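You operate a simulated robot arm through the tools that you are given. There is no shell and no other tool.

Carry out the task below with a simulated robot arm. There is one attempt and no reset: what you move stays moved.

JOB
The cabinet will not reach its heat: slide the damper to HALF and finish the cure.
Fine: wait for the CURED lamp, then press STOP, turn the dial to OFF and slide the damper to OPEN.

It is judged by the outcome, as a careful person would: the job done as asked, and still so three seconds after it is handed in. It fails if anything else is knocked over, pushed out of place, dropped, spilled or broken.

ROBOT AND FRAMES
A 7-joint arm with a two-finger parallel gripper, fixed in place. Base frame: the origin is on the floor under the middle of its stand, x ahead of it, y to its left, z up. Readings come in mm, rad, newtons and seconds.
It reaches about 1479 mm from its shoulder. Its first joint turns from -2.897 to 2.897 rad. Payload 4.4 kg.
The TCP is the grasp point between the finger pads, 23 mm short of the fingertips. In the tool frame z runs along the fingers and y along their closing line. The gripper opens to 94 mm. The fingers are 38 mm wide and 10 mm thick; the gripper's body (54 by 96 mm) begins 39 mm behind the TCP.
Orientation is told as [roll, pitch, yaw] about the base's x, y, z axes, in that order, counted from this pose: with the fingers straight down and closing along the base's y, the tool's x points along the base's -x, its y along +y and its z along -z.

CONTROLS
- The arm moves only by the tool servo_tool. Its argument "motion" is one flat list of numbers, 7 for each row, row after row: the shift along the tool's x, y, z in units of 40 mm (1.0 is 40 mm), then the turn, a rotation vector about the tool's x, y, z in units of 8 degrees (1.0 is 8 degrees), then the gripper command, from -1 (shut) to 1 (fully open), values between in proportion. In form: [dx, dy, dz, ax, ay, az, gripper, dx, dy, dz, ax, ay, az, gripper, ...]. A call has 1 to 20 rows; each row shifts and turns the commanded pose from where the row before left it, along the tool's axes as they then stand. A call with a number of a shift or a turn outside -1 to 1 is refused whole. Each row takes 0.2 s and may step no farther than 50 mm and 0.15 rad from the row before; otherwise, or with a gripper value out of range, the whole call is refused. Where a pose cannot be reached the arm comes as near as it can. A force on the tool above 60 N (or 10 N above the force at the start of the call, whichever is more), or a blocked arm, ends the call early, and 0.2 s more pass. Each finger travels about 72 mm/s and halts on what it meets, pressing with about 39 N; the grip force reading is that of the motor and also rises with nothing between the fingers. The clock runs only during rows and for 0.2 s after the last one: add rows that do not move to give the fingers time. It gives the time, the measured TCP pose, the force on the tool (base axes), the opening and the grip force at its end, in the units of the frame above (readings bear some noise), with the torque about the TCP (base axes, N m) and any sound that the robot's microphone picked up.
- Cameras (640 x 400 px; columns grow to the right, rows downward): "scene" is fixed at [49, -498.6, 1239.7]; the picture's right is [0.78, -0.63, 0.00], its down [-0.29, -0.35, -0.89] and it looks along [0.56, 0.69, -0.46] (base axes); focal length 320 px, centre (320, 200). "wrist" rides on the gripper at [86, 16, -74] in the tool frame; the picture's right is [-0.18, 0.98, 0.00], its down [-0.58, -0.11, -0.81] and it looks along [-0.79, -0.15, 0.59] (tool axes); focal length 243 px, centre (320, 200). There is no depth. A picture from a camera that has moved, and an enlarged one, comes with that camera's place and axes in the base frame and with its lens.
- grab_frame(camera): a new picture of that camera. No time passes.
- close_up(camera, box): a new picture of the part [left, top, right, bottom] of that camera's present view, enlarged. No time passes.
- finish_job(): hands the job in; it is judged then, once.

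Places have to be worked out from the pictures, the camera data and where the tool is seen. Open the gripper and draw the arm clear of the work before you hand the job in, unless the task says otherwise.

The tools are called after "Call:" as a command line: name --argument value ..., lists and objects as JSON in quotes. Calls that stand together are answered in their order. servo_tool: Moves the arm, as the interface text tells. Its arguments: {"type":"object","properties":{"motion":{"type":"array","items":{"type":"number"}}},"required":["motion"]} The other tools are called the same way: grab_frame (camera) takes a picture; close_up (camera, box) takes an enlarged picture of a part of a camera's view; finish_job () hands the job in.

At the start:

```text
time: 0.0
eef_pos: [621.1, 632.7, 864.6]
ee_rot: [0.0, -0.001, 0.0]
force: [0.7, 0.3, 0.7]
ft_torque: [-0.02, -0.02, 0.0]
opening: 93.9
grip_force: 0.0
```

scene: 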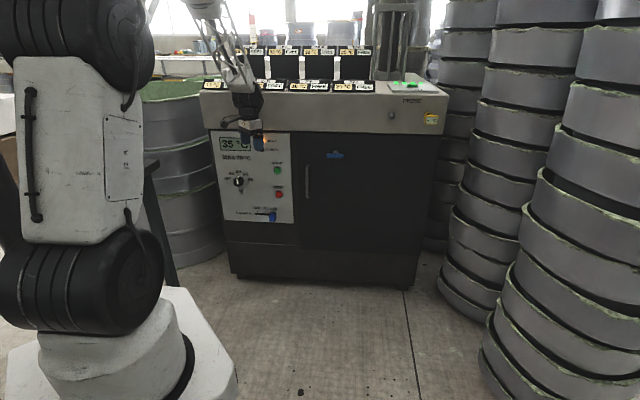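
wrist: 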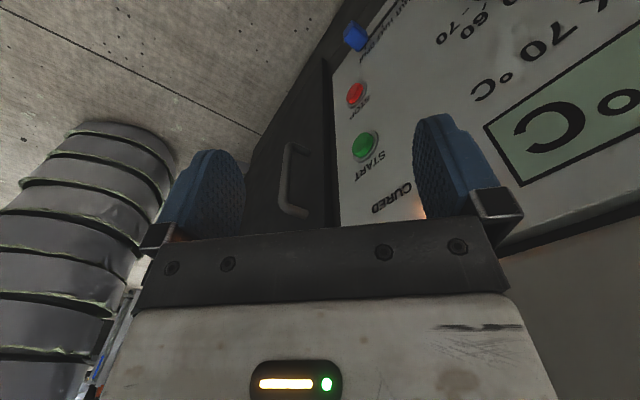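

I'll start by looking closely at the control panel before moving anything.

Call:
close_up --camera "scene" --box '[200, 120, 310, 230]'

Call:
close_up --camera "scene" --box '[200, 30, 460, 180]'

Call:
close_up --camera "wrist" --box '[320, 0, 640, 240]'

```text
3.64 times, centred on (255, 175) of scene
camera zoom: at [49.0, -498.6, 1239.7], right [0.78, -0.63, 0.0], down [-0.29, -0.35, -0.89], along [0.56, 0.69, -0.46], focal length 1164 px, centre (556, 291)
```

zoom: 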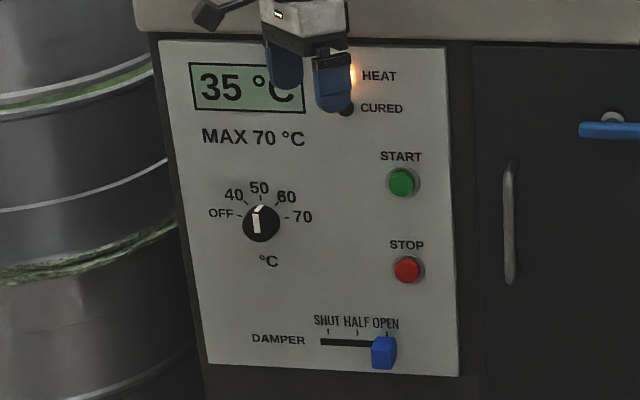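

```text
2.46 times, centred on (330, 105) of scene
camera zoom: at [49.0, -498.6, 1239.7], right [0.78, -0.63, 0.0], down [-0.29, -0.35, -0.89], along [0.56, 0.69, -0.46], focal length 788 px, centre (295, 434)
```

zoom: 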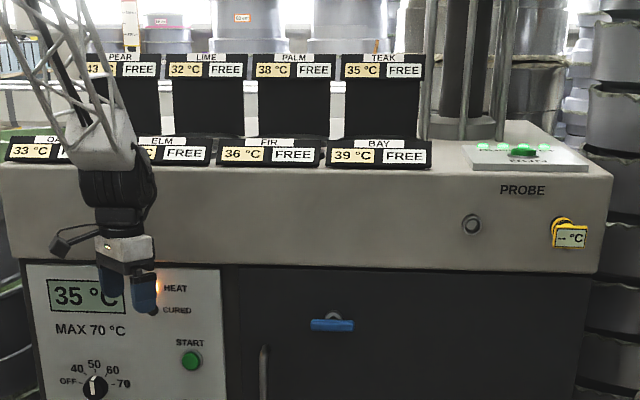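

```text
1.67 times, centred on (480, 120) of wrist
camera zoom: at [535.3, 650.3, 940.0], right [0.18, 0.98, 0.0], down [0.58, -0.11, 0.81], along [0.79, -0.15, -0.59], focal length 404 px, centre (53, 333)
```

zoom: 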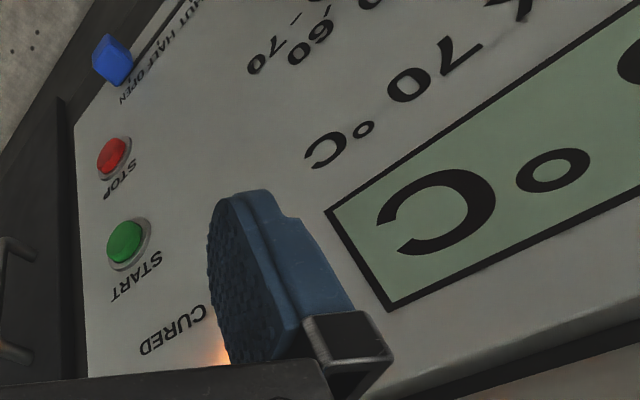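

The dial points at 50, the damper is at OPEN and HEAT glows. I'll zoom further on the dial, lamps, damper and the other items around the cabinet.

Call:
close_up --camera "scene" --box '[215, 165, 295, 225]'

Call:
close_up --camera "scene" --box '[200, 40, 300, 110]'

Call:
close_up --camera "scene" --box '[300, 70, 460, 190]'

Call:
close_up --camera "scene" --box '[215, 125, 295, 175]'

```text
6.67 times, centred on (255, 195) of scene
camera zoom: at [49.0, -498.6, 1239.7], right [0.78, -0.63, 0.0], down [-0.29, -0.35, -0.89], along [0.56, 0.69, -0.46], focal length 2134 px, centre (753, 233)
```

zoom: 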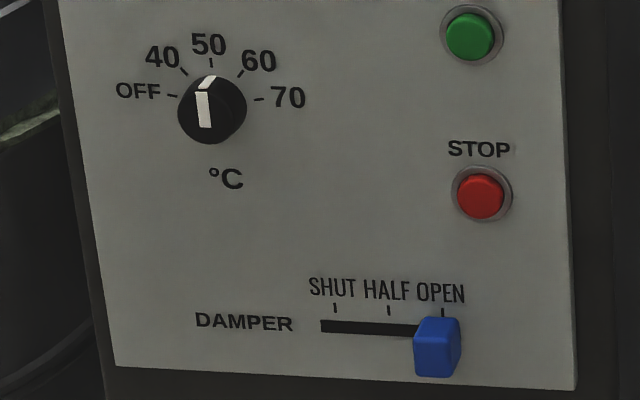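

```text
5.71 times, centred on (250, 75) of scene
camera zoom: at [49.0, -498.6, 1239.7], right [0.78, -0.63, 0.0], down [-0.29, -0.35, -0.89], along [0.56, 0.69, -0.46], focal length 1830 px, centre (720, 914)
```

zoom: 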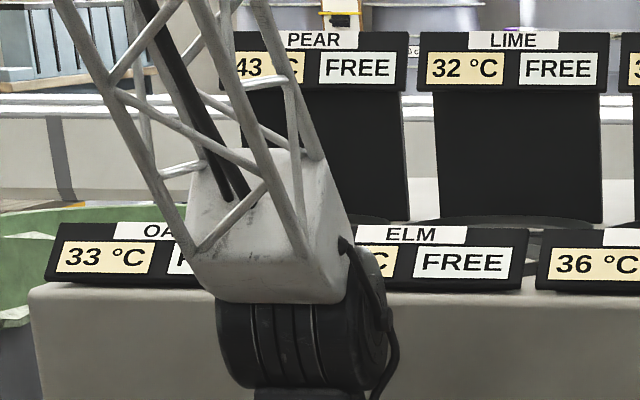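

```text
3.33 times, centred on (380, 130) of scene
camera zoom: at [49.0, -498.6, 1239.7], right [0.78, -0.63, 0.0], down [-0.29, -0.35, -0.89], along [0.56, 0.69, -0.46], focal length 1067 px, centre (120, 433)
```

zoom: 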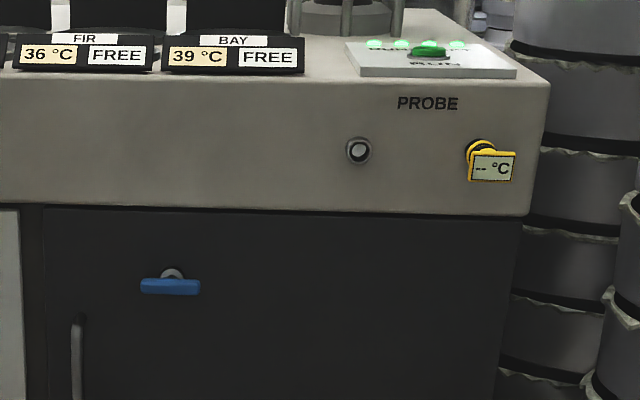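

```text
8.00 times, centred on (255, 150) of scene
camera zoom: at [49.0, -498.6, 1239.7], right [0.78, -0.63, 0.0], down [-0.29, -0.35, -0.89], along [0.56, 0.69, -0.46], focal length 2562 px, centre (840, 600)
```

zoom: 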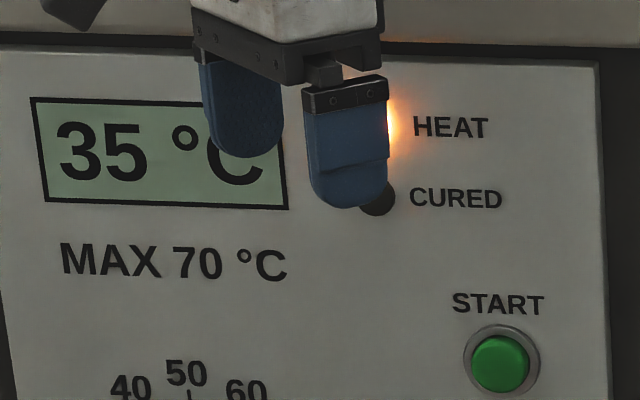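

The panel faces diagonally, with an outward normal of about [-0.71, -0.71, 0]. The dial is at 50, the damper knob is near (708, 678, 470), and STOP is near (746, 667, 587). I'll back off 100 mm along the normal and yaw 45° to square up with the panel.

Call:
servo_tool --motion '[0.6, -0.6, 0, 0, 0, 0, 1, 0.6, -0.6, 0, 0, 0, 0, 1, 0.6, -0.6, 0, 0, 0, 0, 1, 0, 0, 0, 0, 0, -0.9375, 1, 0, 0, 0, 0, 0, -0.9375, 1, 0, 0, 0, 0, 0, -0.9375, 1, 0, 0, 0, 0, 0, -0.9375, 1, 0, 0, 0, 0, 0, -0.9375, 1, 0, 0, 0, 0, 0, -0.9375, 1]'

```text
time: 2.0
eef_pos: [549.6, 562.1, 863.2]
ee_rot: [0.001, 0.0, 0.787]
force: [-0.1, 0.3, -0.2]
ft_torque: [0.01, 0.01, 0.01]
opening: 94.3
grip_force: 0.2
```

The tool is squared up at (550, 562, 863) with yaw 45°. Next I'll pitch it 90° about tool y so the fingers point horizontally at the panel.

Call:
servo_tool --motion '[0, 0, 0, 0, -0.9375, 0, 1, 0, 0, 0, 0, -0.9375, 0, 1, 0, 0, 0, 0, -0.9375, 0, 1, 0, 0, 0, 0, -0.9375, 0, 1, 0, 0, 0, 0, -0.9375, 0, 1, 0, 0, 0, 0, -0.9375, 0, 1, 0, 0, 0, 0, -0.9375, 0, 1, 0, 0, 0, 0, -0.9375, 0, 1, 0, 0, 0, 0, -0.9375, 0, 1, 0, 0, 0, 0, -0.9375, 0, 1, 0, 0, 0, 0, -0.9375, 0, 1, 0, 0, 0, 0, -0.9375, 0, 1]'

Call:
grab_frame --camera "scene"

Call:
grab_frame --camera "wrist"

```text
time: 4.6
eef_pos: [538.0, 568.9, 861.5]
ee_rot: [0.224, -1.375, 0.623]
force: [0.2, -0.5, 0.5]
ft_torque: [-0.03, 0.04, 0.0]
opening: 94.1
grip_force: 0.1
out of reach, approached as far as the arm can: row 7, 8, 9
```

```text
taken
```

scene: 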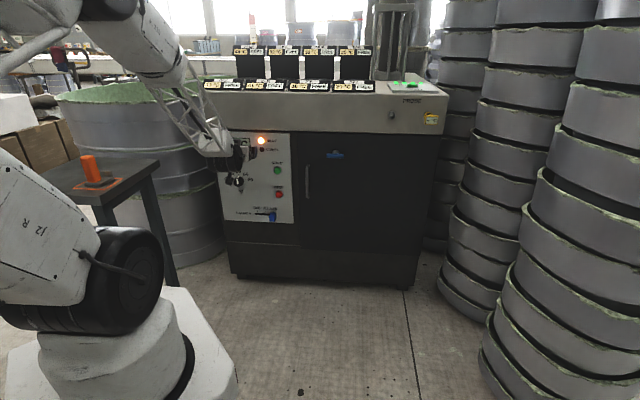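

```text
taken
camera wrist: at [465.0, 516.4, 792.5], right [-0.7, 0.67, 0.22], down [-0.35, -0.6, 0.72], along [0.62, 0.43, 0.66], focal length 243 px, centre (320, 200)
```

wrist: 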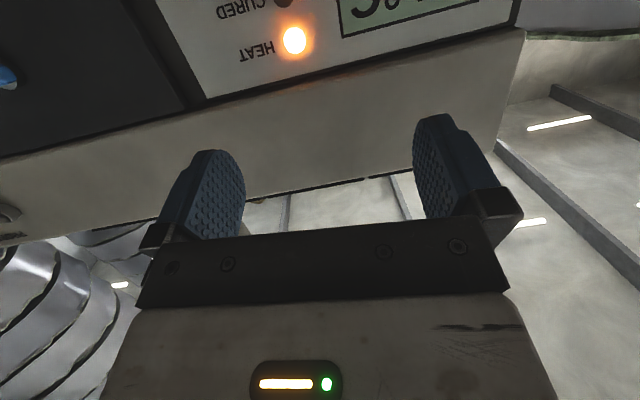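

The pitch nearly completed, but some rows ran into reach limits. I'll let it settle with still rows and read the pose.

Call:
servo_tool --motion '[0, 0, 0, 0, 0, 0, 1, 0, 0, 0, 0, 0, 0, 1, 0, 0, 0, 0, 0, 0, 1]'

Call:
close_up --camera "scene" --box '[0, 0, 300, 220]'

```text
time: 5.4
eef_pos: [538.3, 569.8, 861.0]
ee_rot: [0.221, -1.374, 0.623]
force: [-0.1, 0.0, 0.0]
ft_torque: [0.03, -0.01, 0.0]
opening: 94.2
grip_force: 0.1
```

```text
1.82 times, centred on (150, 110) of scene
camera zoom: at [49.0, -498.6, 1239.7], right [0.78, -0.63, 0.0], down [-0.29, -0.35, -0.89], along [0.56, 0.69, -0.46], focal length 582 px, centre (629, 364)
```

zoom: 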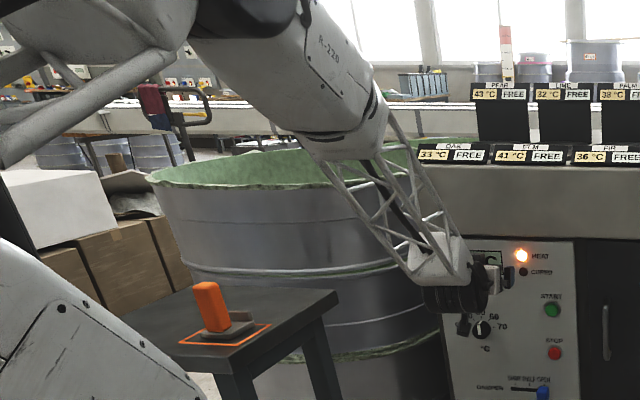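

The tool is still about 11° short of horizontal. Later rows moved freely, so I'll apply the small corrective rotation in gentle steps and see if it can be reached.

Call:
servo_tool --motion '[0, 0, 0, 0.138, -0.457, -0.09, 1, 0, 0, 0, 0.138, -0.457, -0.09, 1, 0, 0, 0, 0.138, -0.457, -0.09, 1, 0, 0, 0, 0, 0, 0, 1]'

```text
time: 6.4
eef_pos: [537.7, 570.2, 861.9]
ee_rot: [-0.001, -1.568, 0.788]
force: [0.0, -0.4, -0.5]
ft_torque: [0.0, 0.03, 0.0]
opening: 94.3
grip_force: 0.1
```

The orientation is now exact, with the fingers horizontal and facing the panel. I'll descend toward damper height (z≈469) at about 215 mm standoff, shifting right about 44 mm, and check for reach issues halfway.

Call:
servo_tool --motion '[0.7, -0.14, 0, 0, 0, 0, 1, 0.7, -0.14, 0, 0, 0, 0, 1, 0.7, -0.14, 0, 0, 0, 0, 1, 0.7, -0.14, 0, 0, 0, 0, 1, 0.7, -0.14, 0, 0, 0, 0, 1, 0.7, -0.14, 0, 0, 0, 0, 1, 0.7, -0.14, 0, 0, 0, 0, 1, 0, 0, 0, 0, 0, 0, 1]'

Call:
grab_frame --camera "scene"

Call:
grab_frame --camera "wrist"

```text
time: 8.2
eef_pos: [569.7, 542.1, 667.3]
ee_rot: [0.162, -1.568, 0.628]
force: [0.2, 0.0, 0.7]
ft_torque: [0.0, -0.02, 0.02]
opening: 94.0
grip_force: 0.1
```

```text
taken
```

scene: 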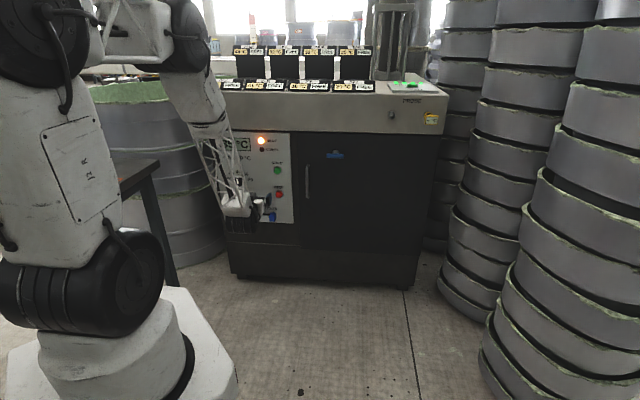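

```text
taken
camera wrist: at [505.3, 500.3, 581.8], right [-0.7, 0.69, 0.18], down [-0.49, -0.65, 0.58], along [0.52, 0.32, 0.79], focal length 243 px, centre (320, 200)
```

wrist: 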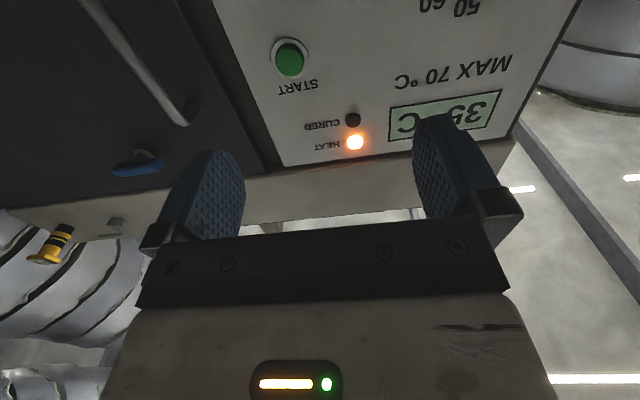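

Everything is reachable and clear, at u≈19.5, z≈667. I'll continue down to z≈470 at this standoff, then look at the damper knob.

Call:
servo_tool --motion '[0.7, 0, 0, 0, 0, 0, 1, 0.7, 0, 0, 0, 0, 0, 1, 0.7, 0, 0, 0, 0, 0, 1, 0.7, 0, 0, 0, 0, 0, 1, 0.7, 0, 0, 0, 0, 0, 1, 0.7, 0, 0, 0, 0, 0, 1, 0.7, 0, 0, 0, 0, 0, 1, 0, 0, 0, 0, 0, 0, 1]'

Call:
grab_frame --camera "scene"

Call:
grab_frame --camera "wrist"

Call:
close_up --camera "scene" --box '[200, 120, 310, 230]'

```text
time: 10.0
eef_pos: [566.9, 543.6, 469.5]
ee_rot: [0.104, -1.57, 0.685]
force: [-0.2, -0.5, -0.1]
ft_torque: [0.0, 0.02, 0.01]
opening: 94.0
grip_force: 0.1
```

```text
taken
```

scene: 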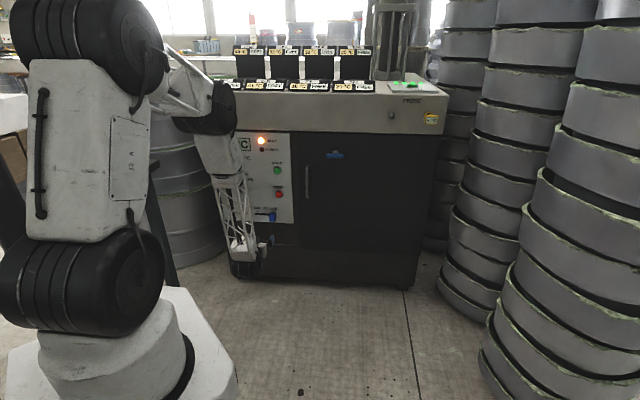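

```text
taken
camera wrist: at [503.8, 503.0, 384.6], right [-0.7, 0.69, 0.18], down [-0.49, -0.65, 0.58], along [0.52, 0.32, 0.79], focal length 243 px, centre (320, 200)
```

wrist: 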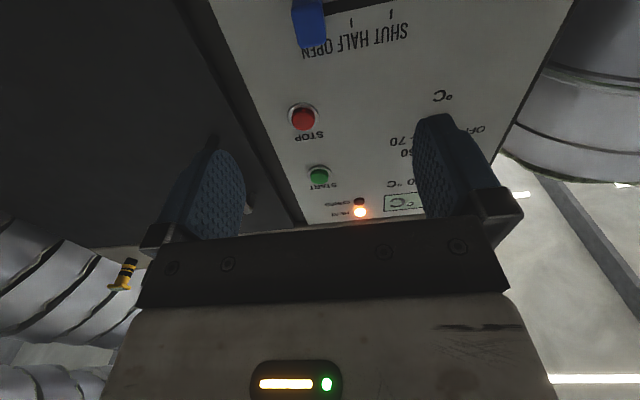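

```text
3.64 times, centred on (255, 175) of scene
camera zoom: at [49.0, -498.6, 1239.7], right [0.78, -0.63, 0.0], down [-0.29, -0.35, -0.89], along [0.56, 0.69, -0.46], focal length 1164 px, centre (556, 291)
```

zoom: 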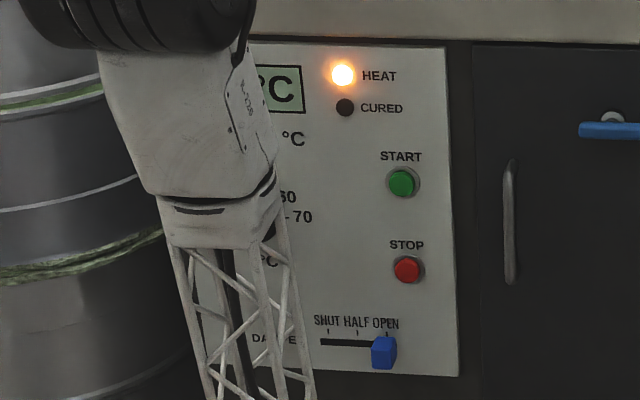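

The knob sits at about u≈24, z≈467, and the TCP is at u=16.5, z=469.5. I'll shift right 7 mm and advance 160 mm toward the panel with the fingers open, stopping short of it.

Call:
servo_tool --motion '[0.06, -0.175, 0.4, 0, 0, 0, 1, 0, 0, 0.6, 0, 0, 0, 1, 0, 0, 0.6, 0, 0, 0, 1, 0, 0, 0.6, 0, 0, 0, 1, 0, 0, 0.6, 0, 0, 0, 1, 0, 0, 0.6, 0, 0, 0, 1, 0, 0, 0.6, 0, 0, 0, 1, 0, 0, 0, 0, 0, 0, 1]'

Call:
grab_frame --camera "wrist"

Call:
close_up --camera "scene" --box '[215, 170, 305, 240]'

```text
time: 11.8
eef_pos: [682.8, 651.7, 464.5]
ee_rot: [0.096, -1.567, 0.693]
force: [-0.4, 0.2, 0.4]
ft_torque: [-0.01, 0.01, 0.02]
opening: 94.2
grip_force: 0.0
```

```text
taken
camera wrist: at [619.9, 610.9, 379.2], right [-0.7, 0.69, 0.18], down [-0.49, -0.65, 0.58], along [0.52, 0.32, 0.79], focal length 243 px, centre (320, 200)
```

wrist: 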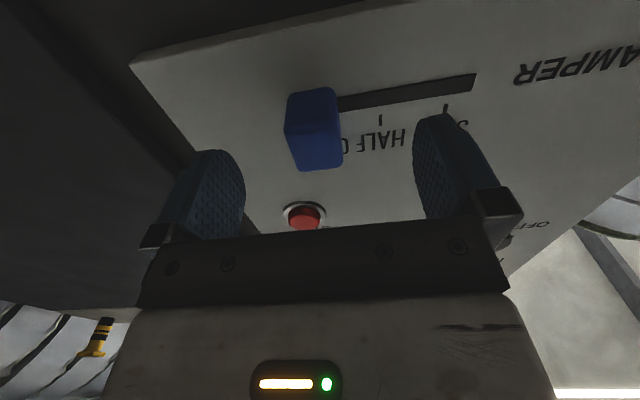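

```text
5.71 times, centred on (260, 205) of scene
camera zoom: at [49.0, -498.6, 1239.7], right [0.78, -0.63, 0.0], down [-0.29, -0.35, -0.89], along [0.56, 0.69, -0.46], focal length 1830 px, centre (663, 171)
```

zoom: 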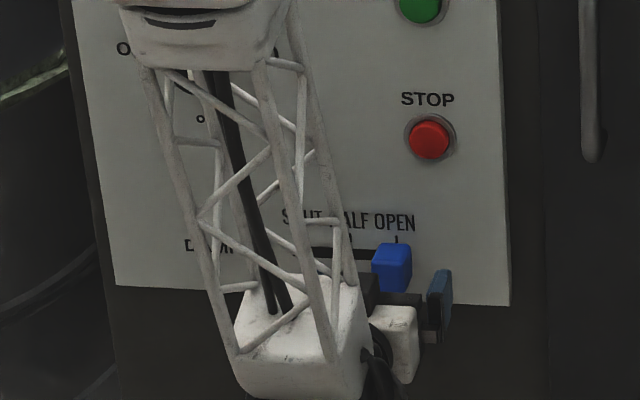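

The knob is centered between the open fingers and its front face is level with the fingertips. I'll advance 24 mm so the pads straddle it, then close on it.

Call:
servo_tool --motion '[0, 0, 0.2, 0, 0, 0, 1, 0, 0, 0.2, 0, 0, 0, 1, 0, 0, 0.2, 0, 0, 0, 1, 0, 0, 0, 0, 0, 0, 1]'

Call:
grab_frame --camera "wrist"

```text
time: 12.8
eef_pos: [700.1, 669.3, 466.6]
ee_rot: [0.101, -1.567, 0.69]
force: [0.5, -0.9, 0.2]
ft_torque: [-0.01, 0.02, 0.02]
opening: 94.0
grip_force: 0.0
```

```text
taken
camera wrist: at [637.2, 627.1, 380.8], right [-0.7, 0.69, 0.18], down [-0.49, -0.65, 0.58], along [0.52, 0.32, 0.79], focal length 243 px, centre (320, 200)
```

wrist: 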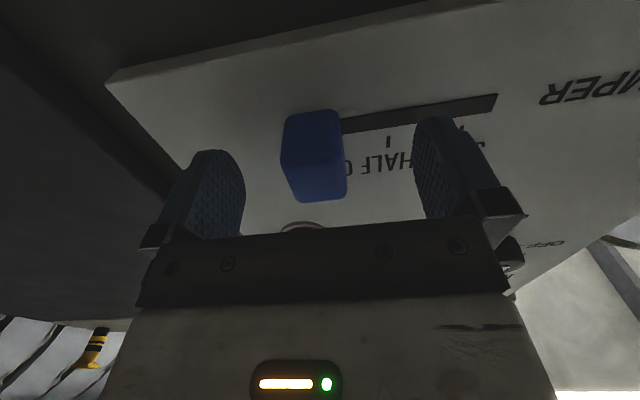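

The knob now sits between the pads with no contact force. I'll close the gripper on it.

Call:
servo_tool --motion '[0, 0, 0, 0, 0, 0, -1, 0, 0, 0, 0, 0, 0, -1, 0, 0, 0, 0, 0, 0, -1, 0, 0, 0, 0, 0, 0, -1]'

Call:
grab_frame --camera "wrist"

```text
time: 13.8
eef_pos: [700.5, 668.4, 466.8]
ee_rot: [0.101, -1.567, 0.689]
force: [2.0, -0.7, -2.1]
ft_torque: [0.01, -0.07, -0.29]
opening: 27.9
grip_force: 45.3
```

```text
taken
camera wrist: at [637.2, 627.0, 380.9], right [-0.7, 0.69, 0.18], down [-0.49, -0.65, 0.58], along [0.52, 0.32, 0.79], focal length 243 px, centre (320, 200)
```

wrist: 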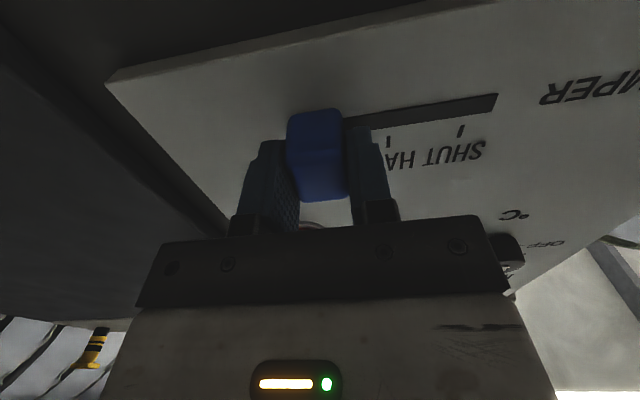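

The knob is gripped at 27.9 mm width, at u≈22.7. I'll slide it 40 mm left (tool +y) to HALF.

Call:
servo_tool --motion '[0, 0.125, 0, 0, 0, 0, -1, 0, 0.125, 0, 0, 0, 0, -1, 0, 0.125, 0, 0, 0, 0, -1, 0, 0.125, 0, 0, 0, 0, -1, 0, 0.125, 0, 0, 0, 0, -1, 0, 0.125, 0, 0, 0, 0, -1, 0, 0.125, 0, 0, 0, 0, -1, 0, 0.125, 0, 0, 0, 0, -1, 0, 0, 0, 0, 0, 0, -1]'

Call:
grab_frame --camera "wrist"

Call:
close_up --camera "scene" --box '[215, 170, 305, 240]'

```text
time: 15.8
eef_pos: [671.8, 697.0, 467.3]
ee_rot: [0.058, -1.566, 0.732]
force: [-20.1, -20.7, 11.9]
ft_torque: [0.43, -0.46, -0.29]
opening: 27.7
grip_force: 45.2
```

```text
taken
camera wrist: at [607.8, 656.1, 381.4], right [-0.7, 0.69, 0.18], down [-0.49, -0.65, 0.58], along [0.52, 0.32, 0.79], focal length 243 px, centre (320, 200)
```

wrist: 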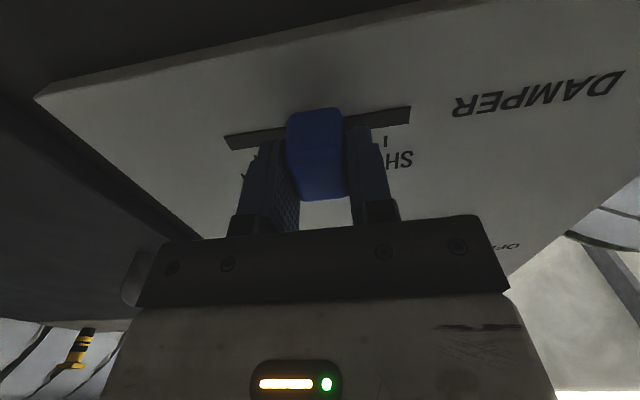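

```text
5.71 times, centred on (260, 205) of scene
camera zoom: at [49.0, -498.6, 1239.7], right [0.78, -0.63, 0.0], down [-0.29, -0.35, -0.89], along [0.56, 0.69, -0.46], focal length 1830 px, centre (663, 171)
```

zoom: 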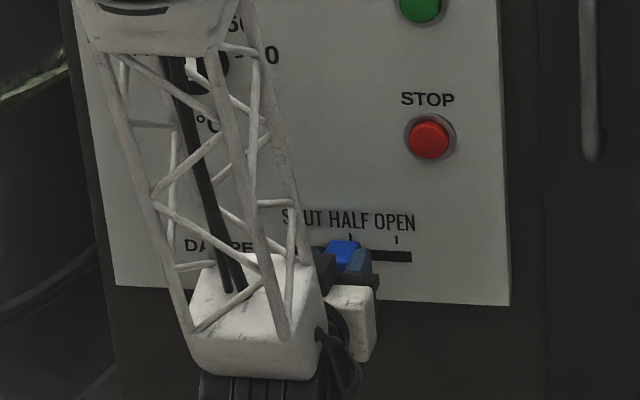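

The knob moved 40 mm to u≈-17.8, which lines up with the HALF tick. I'll release it and back away to verify.

Call:
servo_tool --motion '[0, 0, 0, 0, 0, 0, 0.2, 0, 0, 0, 0, 0, 0, 0.2, 0, 0, 0, 0, 0, 0, 0.2, 0, 0, -0.5, 0, 0, 0, 0.2, 0, 0, -0.5, 0, 0, 0, 0.2, 0, 0, -0.5, 0, 0, 0, 0.2, 0, 0, -0.5, 0, 0, 0, 0.2, 0, 0, -0.5, 0, 0, 0, 0.2]'

Call:
grab_frame --camera "wrist"

Call:
close_up --camera "scene" --box '[215, 120, 305, 230]'

```text
time: 17.6
eef_pos: [601.6, 626.0, 466.2]
ee_rot: [0.126, -1.57, 0.665]
force: [-0.5, 0.2, 0.4]
ft_torque: [0.03, 0.0, 0.02]
opening: 56.2
grip_force: 0.1
```

```text
taken
camera wrist: at [538.5, 584.9, 380.9], right [-0.7, 0.69, 0.18], down [-0.49, -0.65, 0.58], along [0.52, 0.32, 0.79], focal length 243 px, centre (320, 200)
```

wrist: 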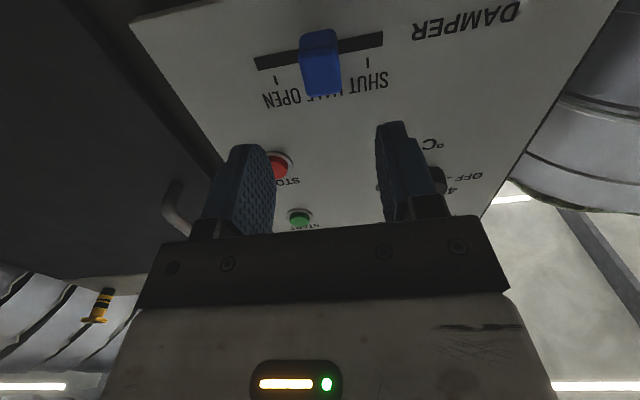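

```text
3.64 times, centred on (260, 175) of scene
camera zoom: at [49.0, -498.6, 1239.7], right [0.78, -0.63, 0.0], down [-0.29, -0.35, -0.89], along [0.56, 0.69, -0.46], focal length 1164 px, centre (538, 291)
```

zoom: 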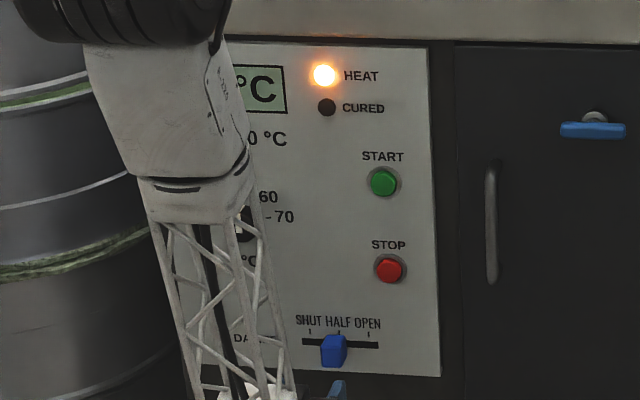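

The damper is at HALF, with the same knob-to-tick offset as it had at OPEN. HEAT is still on and CURED is dark. I'll close the gripper and move to a safe standoff in front of STOP (u≈56, z≈585) to wait there while watching the display.

Call:
servo_tool --motion '[-0.5, -0.305, 0, 0, 0, 0, -1, -0.5, -0.305, 0, 0, 0, 0, -1, -0.5, -0.305, 0, 0, 0, 0, -1, -0.5, -0.305, 0, 0, 0, 0, -1, -0.5, -0.305, 0, 0, 0, 0, -1, -0.47, -0.305, 0, 0, 0, 0, -1, 0, 0, 0, 0, 0, 0, -1]'

Call:
grab_frame --camera "scene"

Call:
grab_frame --camera "wrist"

Call:
close_up --camera "scene" --box '[215, 120, 305, 230]'

```text
time: 19.2
eef_pos: [653.9, 572.9, 583.7]
ee_rot: [0.032, -1.567, 0.758]
force: [0.2, -0.3, 0.3]
ft_torque: [-0.01, 0.0, -0.02]
opening: 0.0
grip_force: 39.2
```

```text
taken
```

scene: 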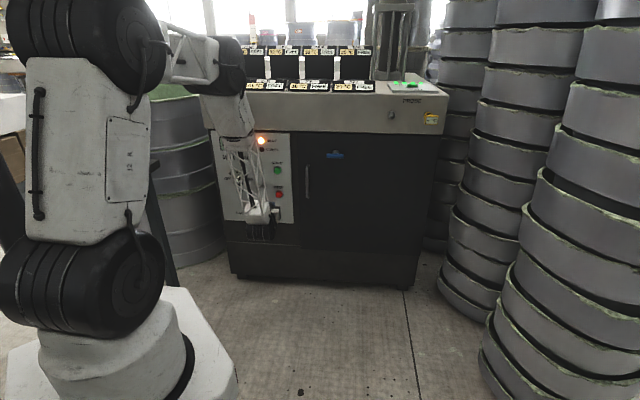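

```text
taken
camera wrist: at [590.3, 531.7, 498.7], right [-0.7, 0.69, 0.18], down [-0.49, -0.65, 0.58], along [0.52, 0.32, 0.79], focal length 243 px, centre (320, 200)
```

wrist: 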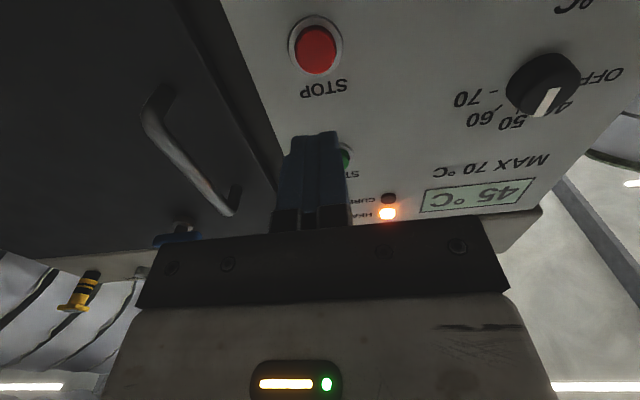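

```text
3.64 times, centred on (260, 175) of scene
camera zoom: at [49.0, -498.6, 1239.7], right [0.78, -0.63, 0.0], down [-0.29, -0.35, -0.89], along [0.56, 0.69, -0.46], focal length 1164 px, centre (538, 291)
```

zoom: 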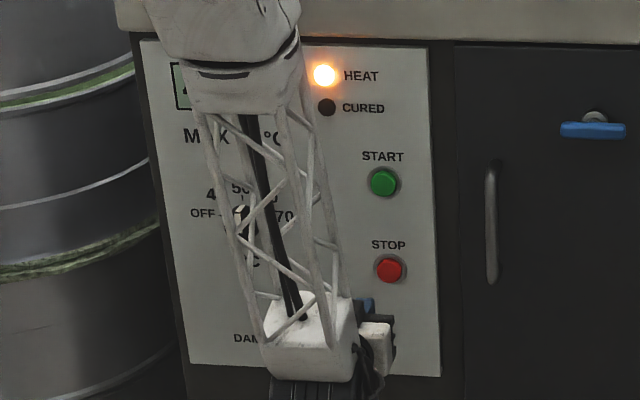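

This is a good waiting spot, because the wrist camera sees the display (45 °C already), the lamps and the dial, and the closed fingers line up with STOP. I'll wait 4 s and look again.

Call:
servo_tool --motion '[0, 0, 0, 0, 0, 0, -1, 0, 0, 0, 0, 0, 0, -1, 0, 0, 0, 0, 0, 0, -1, 0, 0, 0, 0, 0, 0, -1, 0, 0, 0, 0, 0, 0, -1, 0, 0, 0, 0, 0, 0, -1, 0, 0, 0, 0, 0, 0, -1, 0, 0, 0, 0, 0, 0, -1, 0, 0, 0, 0, 0, 0, -1, 0, 0, 0, 0, 0, 0, -1, 0, 0, 0, 0, 0, 0, -1, 0, 0, 0, 0, 0, 0, -1, 0, 0, 0, 0, 0, 0, -1, 0, 0, 0, 0, 0, 0, -1, 0, 0, 0, 0, 0, 0, -1, 0, 0, 0, 0, 0, 0, -1, 0, 0, 0, 0, 0, 0, -1, 0, 0, 0, 0, 0, 0, -1, 0, 0, 0, 0, 0, 0, -1, 0, 0, 0, 0, 0, 0, -1]'

Call:
close_up --camera "wrist" --box '[340, 20, 640, 240]'

```text
time: 23.4
eef_pos: [654.2, 573.8, 584.4]
ee_rot: [0.071, -1.567, 0.719]
force: [0.3, -0.7, 0.0]
ft_torque: [0.03, -0.01, 0.01]
opening: 0.1
grip_force: 39.4
```

```text
1.82 times, centred on (490, 130) of wrist
camera zoom: at [590.2, 532.0, 498.6], right [-0.7, 0.69, 0.18], down [-0.49, -0.65, 0.58], along [0.52, 0.32, 0.79], focal length 441 px, centre (11, 327)
```

zoom: 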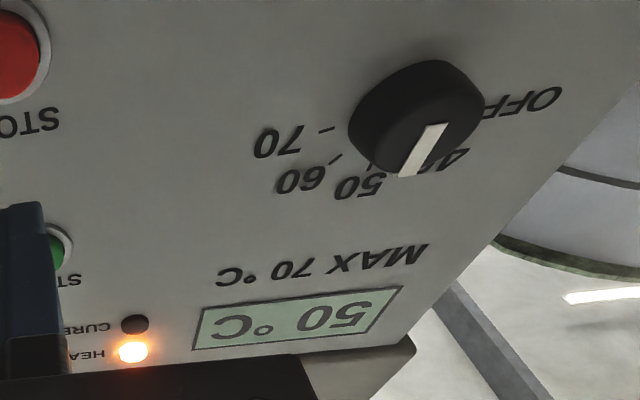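

The display reads 50 °C, matching the dial, and CURED is still dark. I'll keep waiting.

Call:
servo_tool --motion '[0, 0, 0, 0, 0, 0, -1, 0, 0, 0, 0, 0, 0, -1, 0, 0, 0, 0, 0, 0, -1, 0, 0, 0, 0, 0, 0, -1, 0, 0, 0, 0, 0, 0, -1, 0, 0, 0, 0, 0, 0, -1, 0, 0, 0, 0, 0, 0, -1, 0, 0, 0, 0, 0, 0, -1, 0, 0, 0, 0, 0, 0, -1, 0, 0, 0, 0, 0, 0, -1, 0, 0, 0, 0, 0, 0, -1, 0, 0, 0, 0, 0, 0, -1, 0, 0, 0, 0, 0, 0, -1, 0, 0, 0, 0, 0, 0, -1, 0, 0, 0, 0, 0, 0, -1, 0, 0, 0, 0, 0, 0, -1, 0, 0, 0, 0, 0, 0, -1, 0, 0, 0, 0, 0, 0, -1, 0, 0, 0, 0, 0, 0, -1, 0, 0, 0, 0, 0, 0, -1]'

Call:
close_up --camera "wrist" --box '[340, 20, 640, 240]'

```text
time: 27.6
eef_pos: [653.5, 572.7, 584.2]
ee_rot: [0.074, -1.566, 0.718]
force: [0.5, -0.2, 0.5]
ft_torque: [0.0, 0.0, 0.0]
opening: 0.0
grip_force: 39.1
```

```text
1.82 times, centred on (490, 130) of wrist
camera zoom: at [590.2, 532.0, 498.6], right [-0.7, 0.69, 0.18], down [-0.49, -0.65, 0.58], along [0.52, 0.32, 0.79], focal length 441 px, centre (11, 327)
```

zoom: 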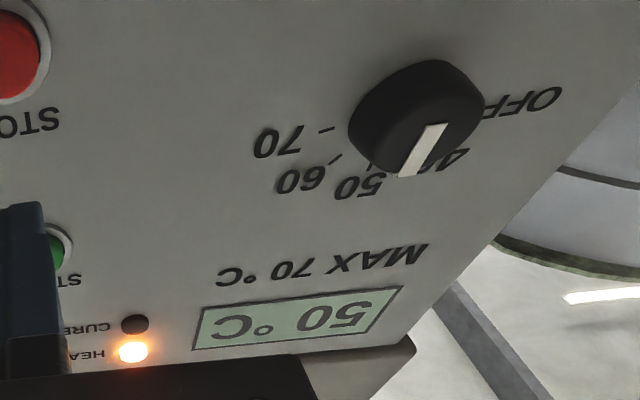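

The temperature is holding at 50 °C and CURED is still dark, so I'll wait longer.

Call:
servo_tool --motion '[0, 0, 0, 0, 0, 0, -1, 0, 0, 0, 0, 0, 0, -1, 0, 0, 0, 0, 0, 0, -1, 0, 0, 0, 0, 0, 0, -1, 0, 0, 0, 0, 0, 0, -1, 0, 0, 0, 0, 0, 0, -1, 0, 0, 0, 0, 0, 0, -1, 0, 0, 0, 0, 0, 0, -1, 0, 0, 0, 0, 0, 0, -1, 0, 0, 0, 0, 0, 0, -1, 0, 0, 0, 0, 0, 0, -1, 0, 0, 0, 0, 0, 0, -1, 0, 0, 0, 0, 0, 0, -1, 0, 0, 0, 0, 0, 0, -1, 0, 0, 0, 0, 0, 0, -1, 0, 0, 0, 0, 0, 0, -1, 0, 0, 0, 0, 0, 0, -1, 0, 0, 0, 0, 0, 0, -1, 0, 0, 0, 0, 0, 0, -1, 0, 0, 0, 0, 0, 0, -1]'

Call:
close_up --camera "wrist" --box '[340, 20, 640, 240]'

Call:
close_up --camera "scene" --box '[200, 30, 460, 230]'

```text
time: 31.8
eef_pos: [654.0, 572.9, 584.2]
ee_rot: [0.075, -1.569, 0.717]
force: [0.8, 0.6, -1.1]
ft_torque: [-0.01, -0.02, -0.02]
opening: 0.1
grip_force: 38.9
```

```text
1.82 times, centred on (490, 130) of wrist
camera zoom: at [590.2, 532.0, 498.6], right [-0.7, 0.69, 0.18], down [-0.49, -0.65, 0.58], along [0.52, 0.32, 0.79], focal length 441 px, centre (11, 327)
```

zoom: 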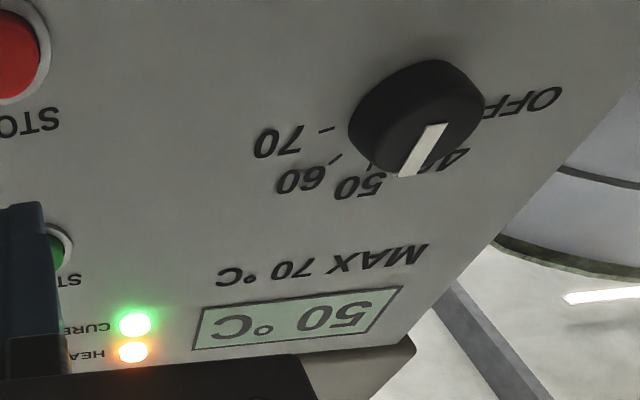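

```text
2.00 times, centred on (330, 130) of scene
camera zoom: at [49.0, -498.6, 1239.7], right [0.78, -0.63, 0.0], down [-0.29, -0.35, -0.89], along [0.56, 0.69, -0.46], focal length 640 px, centre (300, 340)
```

zoom: 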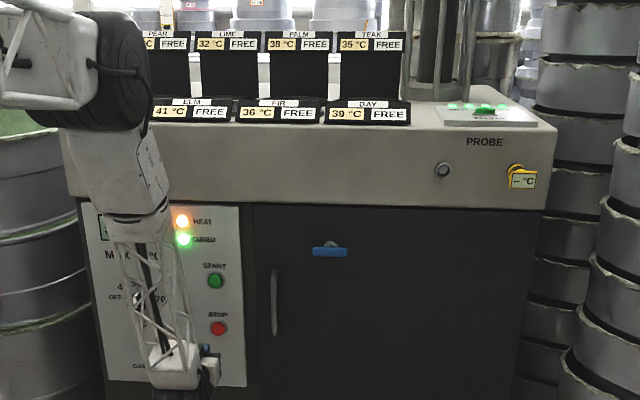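

The CURED lamp is lit, so I'll press STOP. I'll advance about 92 mm toward the button, slowing down near contact.

Call:
servo_tool --motion '[0.05, 0, 0.5, 0, 0, 0, -1, 0, 0, 0.5, 0, 0, 0, -1, 0, 0, 0.5, 0, 0, 0, -1, 0, 0, 0.4, 0, 0, 0, -1, 0, 0, 0.1, 0, 0, 0, -1, 0, 0, 0.1, 0, 0, 0, -1, 0, 0, 0.1, 0, 0, 0, -1, 0, 0, 0.1, 0, 0, 0, -1]'

Call:
grab_frame --camera "wrist"

Call:
close_up --camera "scene" --box '[215, 120, 305, 230]'

```text
time: 33.6
eef_pos: [719.0, 638.4, 584.1]
ee_rot: [0.083, -1.568, 0.709]
force: [0.5, -0.4, 0.3]
ft_torque: [0.03, 0.0, 0.02]
opening: 0.0
grip_force: 38.8
```

```text
taken
camera wrist: at [655.8, 598.0, 498.3], right [-0.7, 0.69, 0.18], down [-0.49, -0.65, 0.58], along [0.52, 0.32, 0.79], focal length 243 px, centre (320, 200)
```

wrist: 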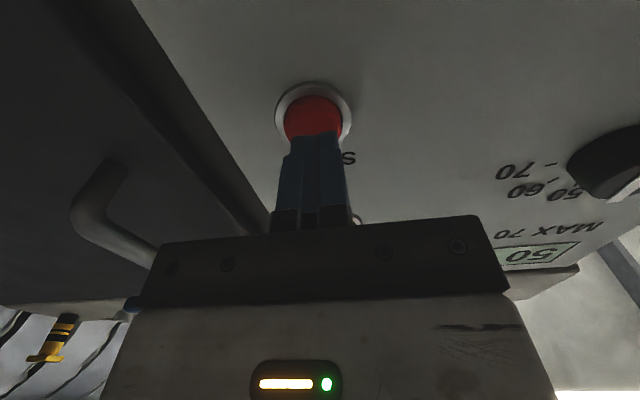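

```text
3.64 times, centred on (260, 175) of scene
camera zoom: at [49.0, -498.6, 1239.7], right [0.78, -0.63, 0.0], down [-0.29, -0.35, -0.89], along [0.56, 0.69, -0.46], focal length 1164 px, centre (538, 291)
```

zoom: 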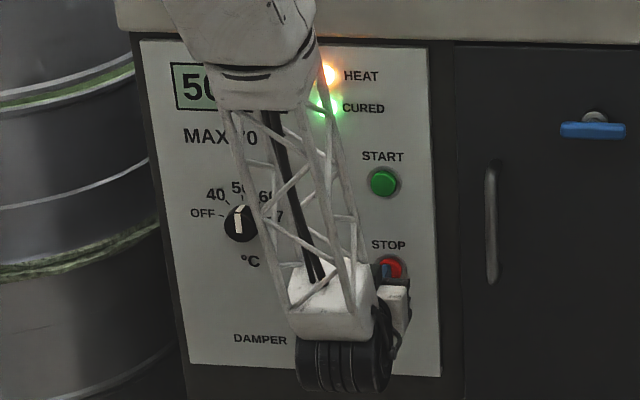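

The fingers are lined up with the red cap and haven't touched it yet. I'll creep forward in 4 mm and then 2 mm steps until contact.

Call:
servo_tool --motion '[0.03, 0, 0.1, 0, 0, 0, -1, 0, 0, 0.1, 0, 0, 0, -1, 0, 0, 0.1, 0, 0, 0, -1, 0, 0, 0.1, 0, 0, 0, -1, 0, 0, 0.05, 0, 0, 0, -1, 0, 0, 0.05, 0, 0, 0, -1]'

Call:
grab_frame --camera "wrist"

Call:
close_up --camera "scene" --box '[240, 125, 300, 205]'

```text
time: 35.0
eef_pos: [732.5, 653.0, 582.6]
ee_rot: [0.092, -1.567, 0.697]
force: [-20.3, -25.3, 13.2]
ft_torque: [0.23, -0.24, -0.11]
opening: 0.1
grip_force: 39.0
heard: click
```

```text
taken
camera wrist: at [668.4, 611.6, 496.5], right [-0.7, 0.69, 0.18], down [-0.49, -0.65, 0.58], along [0.52, 0.32, 0.79], focal length 243 px, centre (320, 200)
```

wrist: 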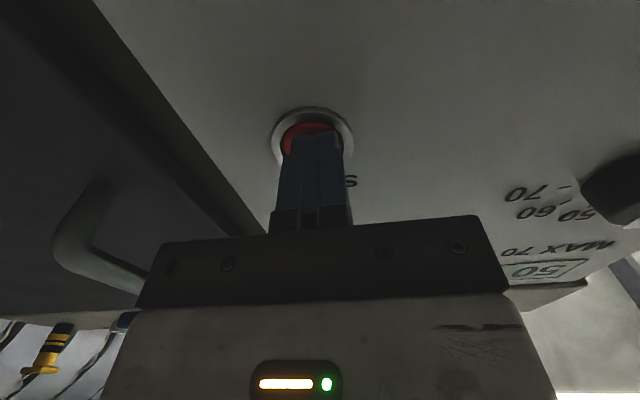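

```text
5.00 times, centred on (270, 165) of scene
camera zoom: at [49.0, -498.6, 1239.7], right [0.78, -0.63, 0.0], down [-0.29, -0.35, -0.89], along [0.56, 0.69, -0.46], focal length 1601 px, centre (570, 375)
```

zoom: 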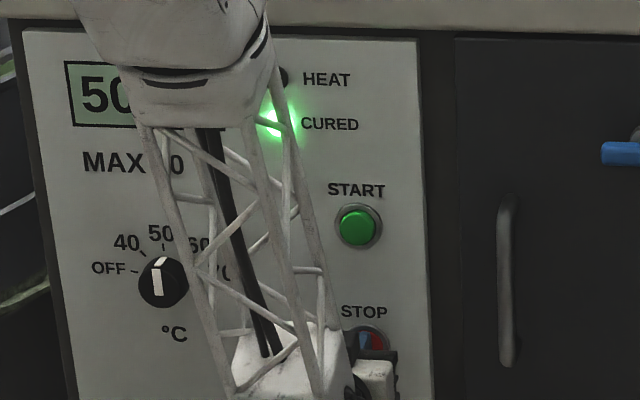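

STOP clicked and the HEAT lamp went out. I'll retreat 100 mm, then move left and up in front of the dial (estimated u≈-131, z≈640), opening the fingers to about 75 mm.

Call:
servo_tool --motion '[0, 0, -0.5, 0, 0, 0, -1, 0, 0, -0.5, 0, 0, 0, -1, 0, 0, -0.5, 0, 0, 0, -1, 0, 0, -0.5, 0, 0, 0, -1, 0, 0, -0.5, 0, 0, 0, -1, -0.18, 0.5875, 0, 0, 0, 0, 0.6, -0.18, 0.5875, 0, 0, 0, 0, 0.6, -0.18, 0.5875, 0, 0, 0, 0, 0.6, -0.18, 0.5875, 0, 0, 0, 0, 0.6, -0.18, 0.5875, 0, 0, 0, 0, 0.6, -0.18, 0.5875, 0, 0, 0, 0, 0.6, -0.18, 0.5875, 0, 0, 0, 0, 0.6, -0.18, 0.5875, 0, 0, 0, 0, 0.6, 0, 0, 0, 0, 0, 0, 0.6]'

Call:
grab_frame --camera "wrist"

Call:
grab_frame --camera "scene"

Call:
close_up --camera "scene" --box '[205, 120, 305, 230]'

```text
time: 38.0
eef_pos: [530.5, 715.8, 644.2]
ee_rot: [0.055, -1.567, 0.735]
force: [0.1, -0.8, -0.2]
ft_torque: [-0.01, -0.04, -0.01]
opening: 75.3
grip_force: 0.1
```

```text
taken
camera wrist: at [466.6, 674.2, 558.1], right [-0.7, 0.69, 0.18], down [-0.49, -0.65, 0.58], along [0.52, 0.32, 0.79], focal length 243 px, centre (320, 200)
```

wrist: 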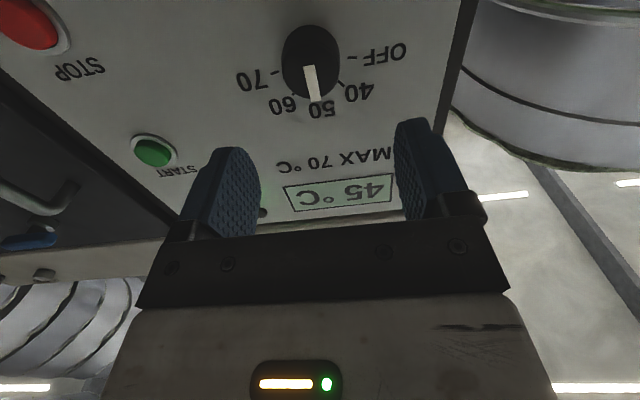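

```text
taken
```

scene: 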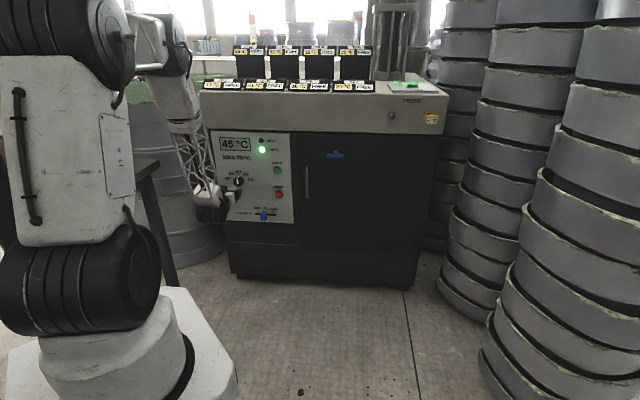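

```text
3.64 times, centred on (255, 175) of scene
camera zoom: at [49.0, -498.6, 1239.7], right [0.78, -0.63, 0.0], down [-0.29, -0.35, -0.89], along [0.56, 0.69, -0.46], focal length 1164 px, centre (556, 291)
```

zoom: 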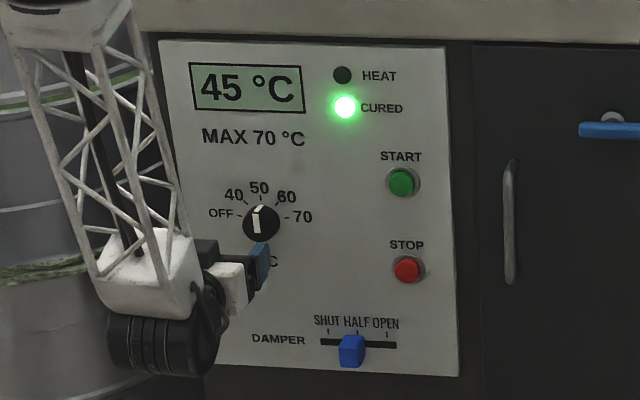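

HEAT is off, CURED is lit, and the display has fallen to 45 °C. The dial appears about 6 mm right of the tool axis and level with it, so I'll shift right and advance 72 mm, then re-check alignment.

Call:
servo_tool --motion '[0, -0.15, 0.3, 0, 0, 0, 0.6, 0, 0, 0.5, 0, 0, 0, 0.6, 0, 0, 0.5, 0, 0, 0, 0.6, 0, 0, 0.5, 0, 0, 0, 0.6, 0, 0, 0, 0, 0, 0, 0.6]'

Call:
grab_frame --camera "wrist"

Call:
close_up --camera "wrist" --box '[220, 40, 420, 220]'

Call:
close_up --camera "scene" --box '[205, 150, 295, 220]'

```text
time: 39.2
eef_pos: [584.1, 763.7, 640.5]
ee_rot: [0.041, -1.569, 0.748]
force: [0.4, -0.9, -0.1]
ft_torque: [0.0, -0.03, 0.01]
opening: 75.2
grip_force: 0.1
```

```text
taken
camera wrist: at [521.0, 721.6, 554.9], right [-0.7, 0.69, 0.18], down [-0.49, -0.65, 0.58], along [0.52, 0.32, 0.79], focal length 243 px, centre (320, 200)
```

wrist: 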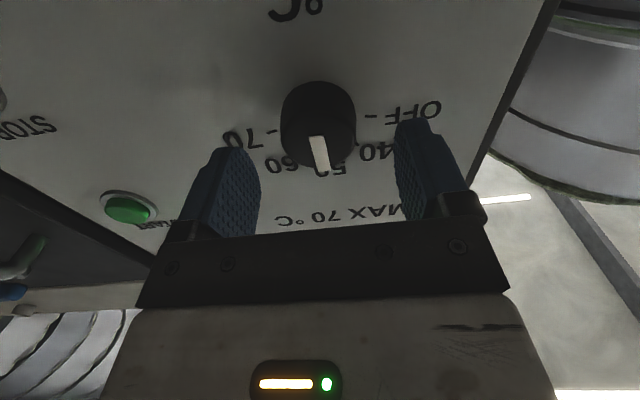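

```text
2.22 times, centred on (320, 130) of wrist
camera zoom: at [521.0, 721.6, 554.9], right [-0.7, 0.69, 0.18], down [-0.49, -0.65, 0.58], along [0.52, 0.32, 0.79], focal length 539 px, centre (320, 356)
```

zoom: 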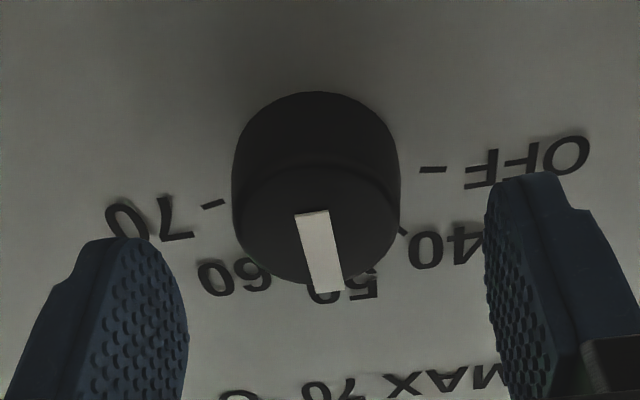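

```text
5.71 times, centred on (250, 185) of scene
camera zoom: at [49.0, -498.6, 1239.7], right [0.78, -0.63, 0.0], down [-0.29, -0.35, -0.89], along [0.56, 0.69, -0.46], focal length 1830 px, centre (720, 286)
```

zoom: 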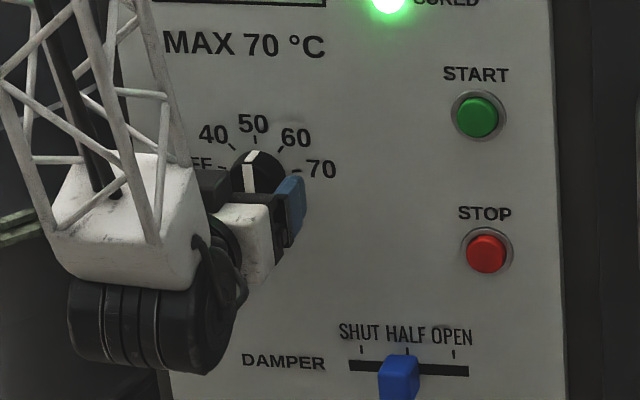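

The dial is laterally centered (x≈320 px). I'll advance another 14 mm and re-check the vertical offset against the dial face before gripping.

Call:
servo_tool --motion '[0, 0, 0.175, 0, 0, 0, 0.6, 0, 0, 0.175, 0, 0, 0, 0.6, 0, 0, 0, 0, 0, 0, 0.6]'

Call:
close_up --camera "wrist" --box '[220, 60, 420, 240]'

```text
time: 40.0
eef_pos: [592.5, 771.1, 641.8]
ee_rot: [0.048, -1.566, 0.743]
force: [-0.1, 0.2, -0.2]
ft_torque: [0.05, 0.01, 0.0]
opening: 75.4
grip_force: 0.0
```

```text
2.22 times, centred on (320, 150) of wrist
camera zoom: at [529.8, 730.2, 555.6], right [-0.7, 0.69, 0.18], down [-0.49, -0.65, 0.58], along [0.52, 0.32, 0.79], focal length 539 px, centre (320, 311)
```

zoom: 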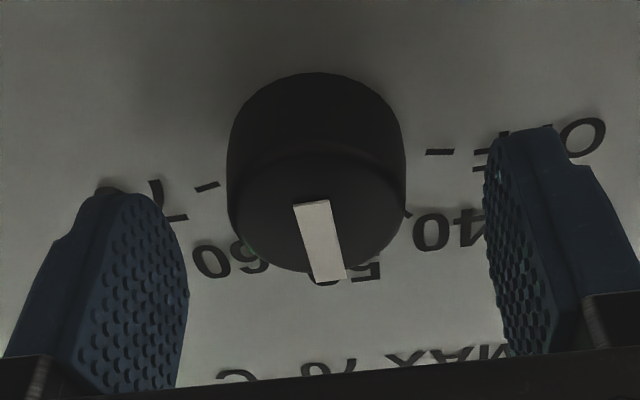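

The dial center is at about z≈639, so the tool is roughly 2 mm high. Tips overlap the dial by about 7 mm. I'll lower 2 mm, advance 10 mm more, and close on the dial.

Call:
servo_tool --motion '[0.05, 0, 0.125, 0, 0, 0, 0.6, 0, 0, 0.125, 0, 0, 0, 0.6, 0, 0, 0, 0, 0, 0, 0.6]'

Call:
close_up --camera "wrist" --box '[220, 60, 420, 240]'

```text
time: 40.8
eef_pos: [600.7, 779.0, 638.5]
ee_rot: [0.069, -1.567, 0.719]
force: [-0.5, 0.2, 0.2]
ft_torque: [0.03, 0.01, -0.03]
opening: 75.2
grip_force: 0.1
```

```text
2.22 times, centred on (320, 150) of wrist
camera zoom: at [537.0, 737.9, 553.2], right [-0.7, 0.69, 0.18], down [-0.49, -0.65, 0.58], along [0.52, 0.32, 0.79], focal length 539 px, centre (320, 311)
```

zoom: 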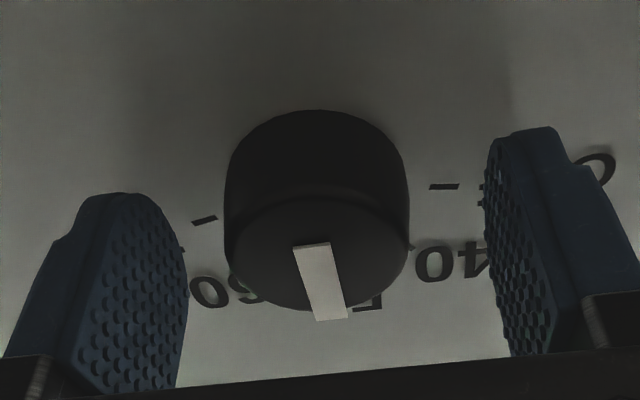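

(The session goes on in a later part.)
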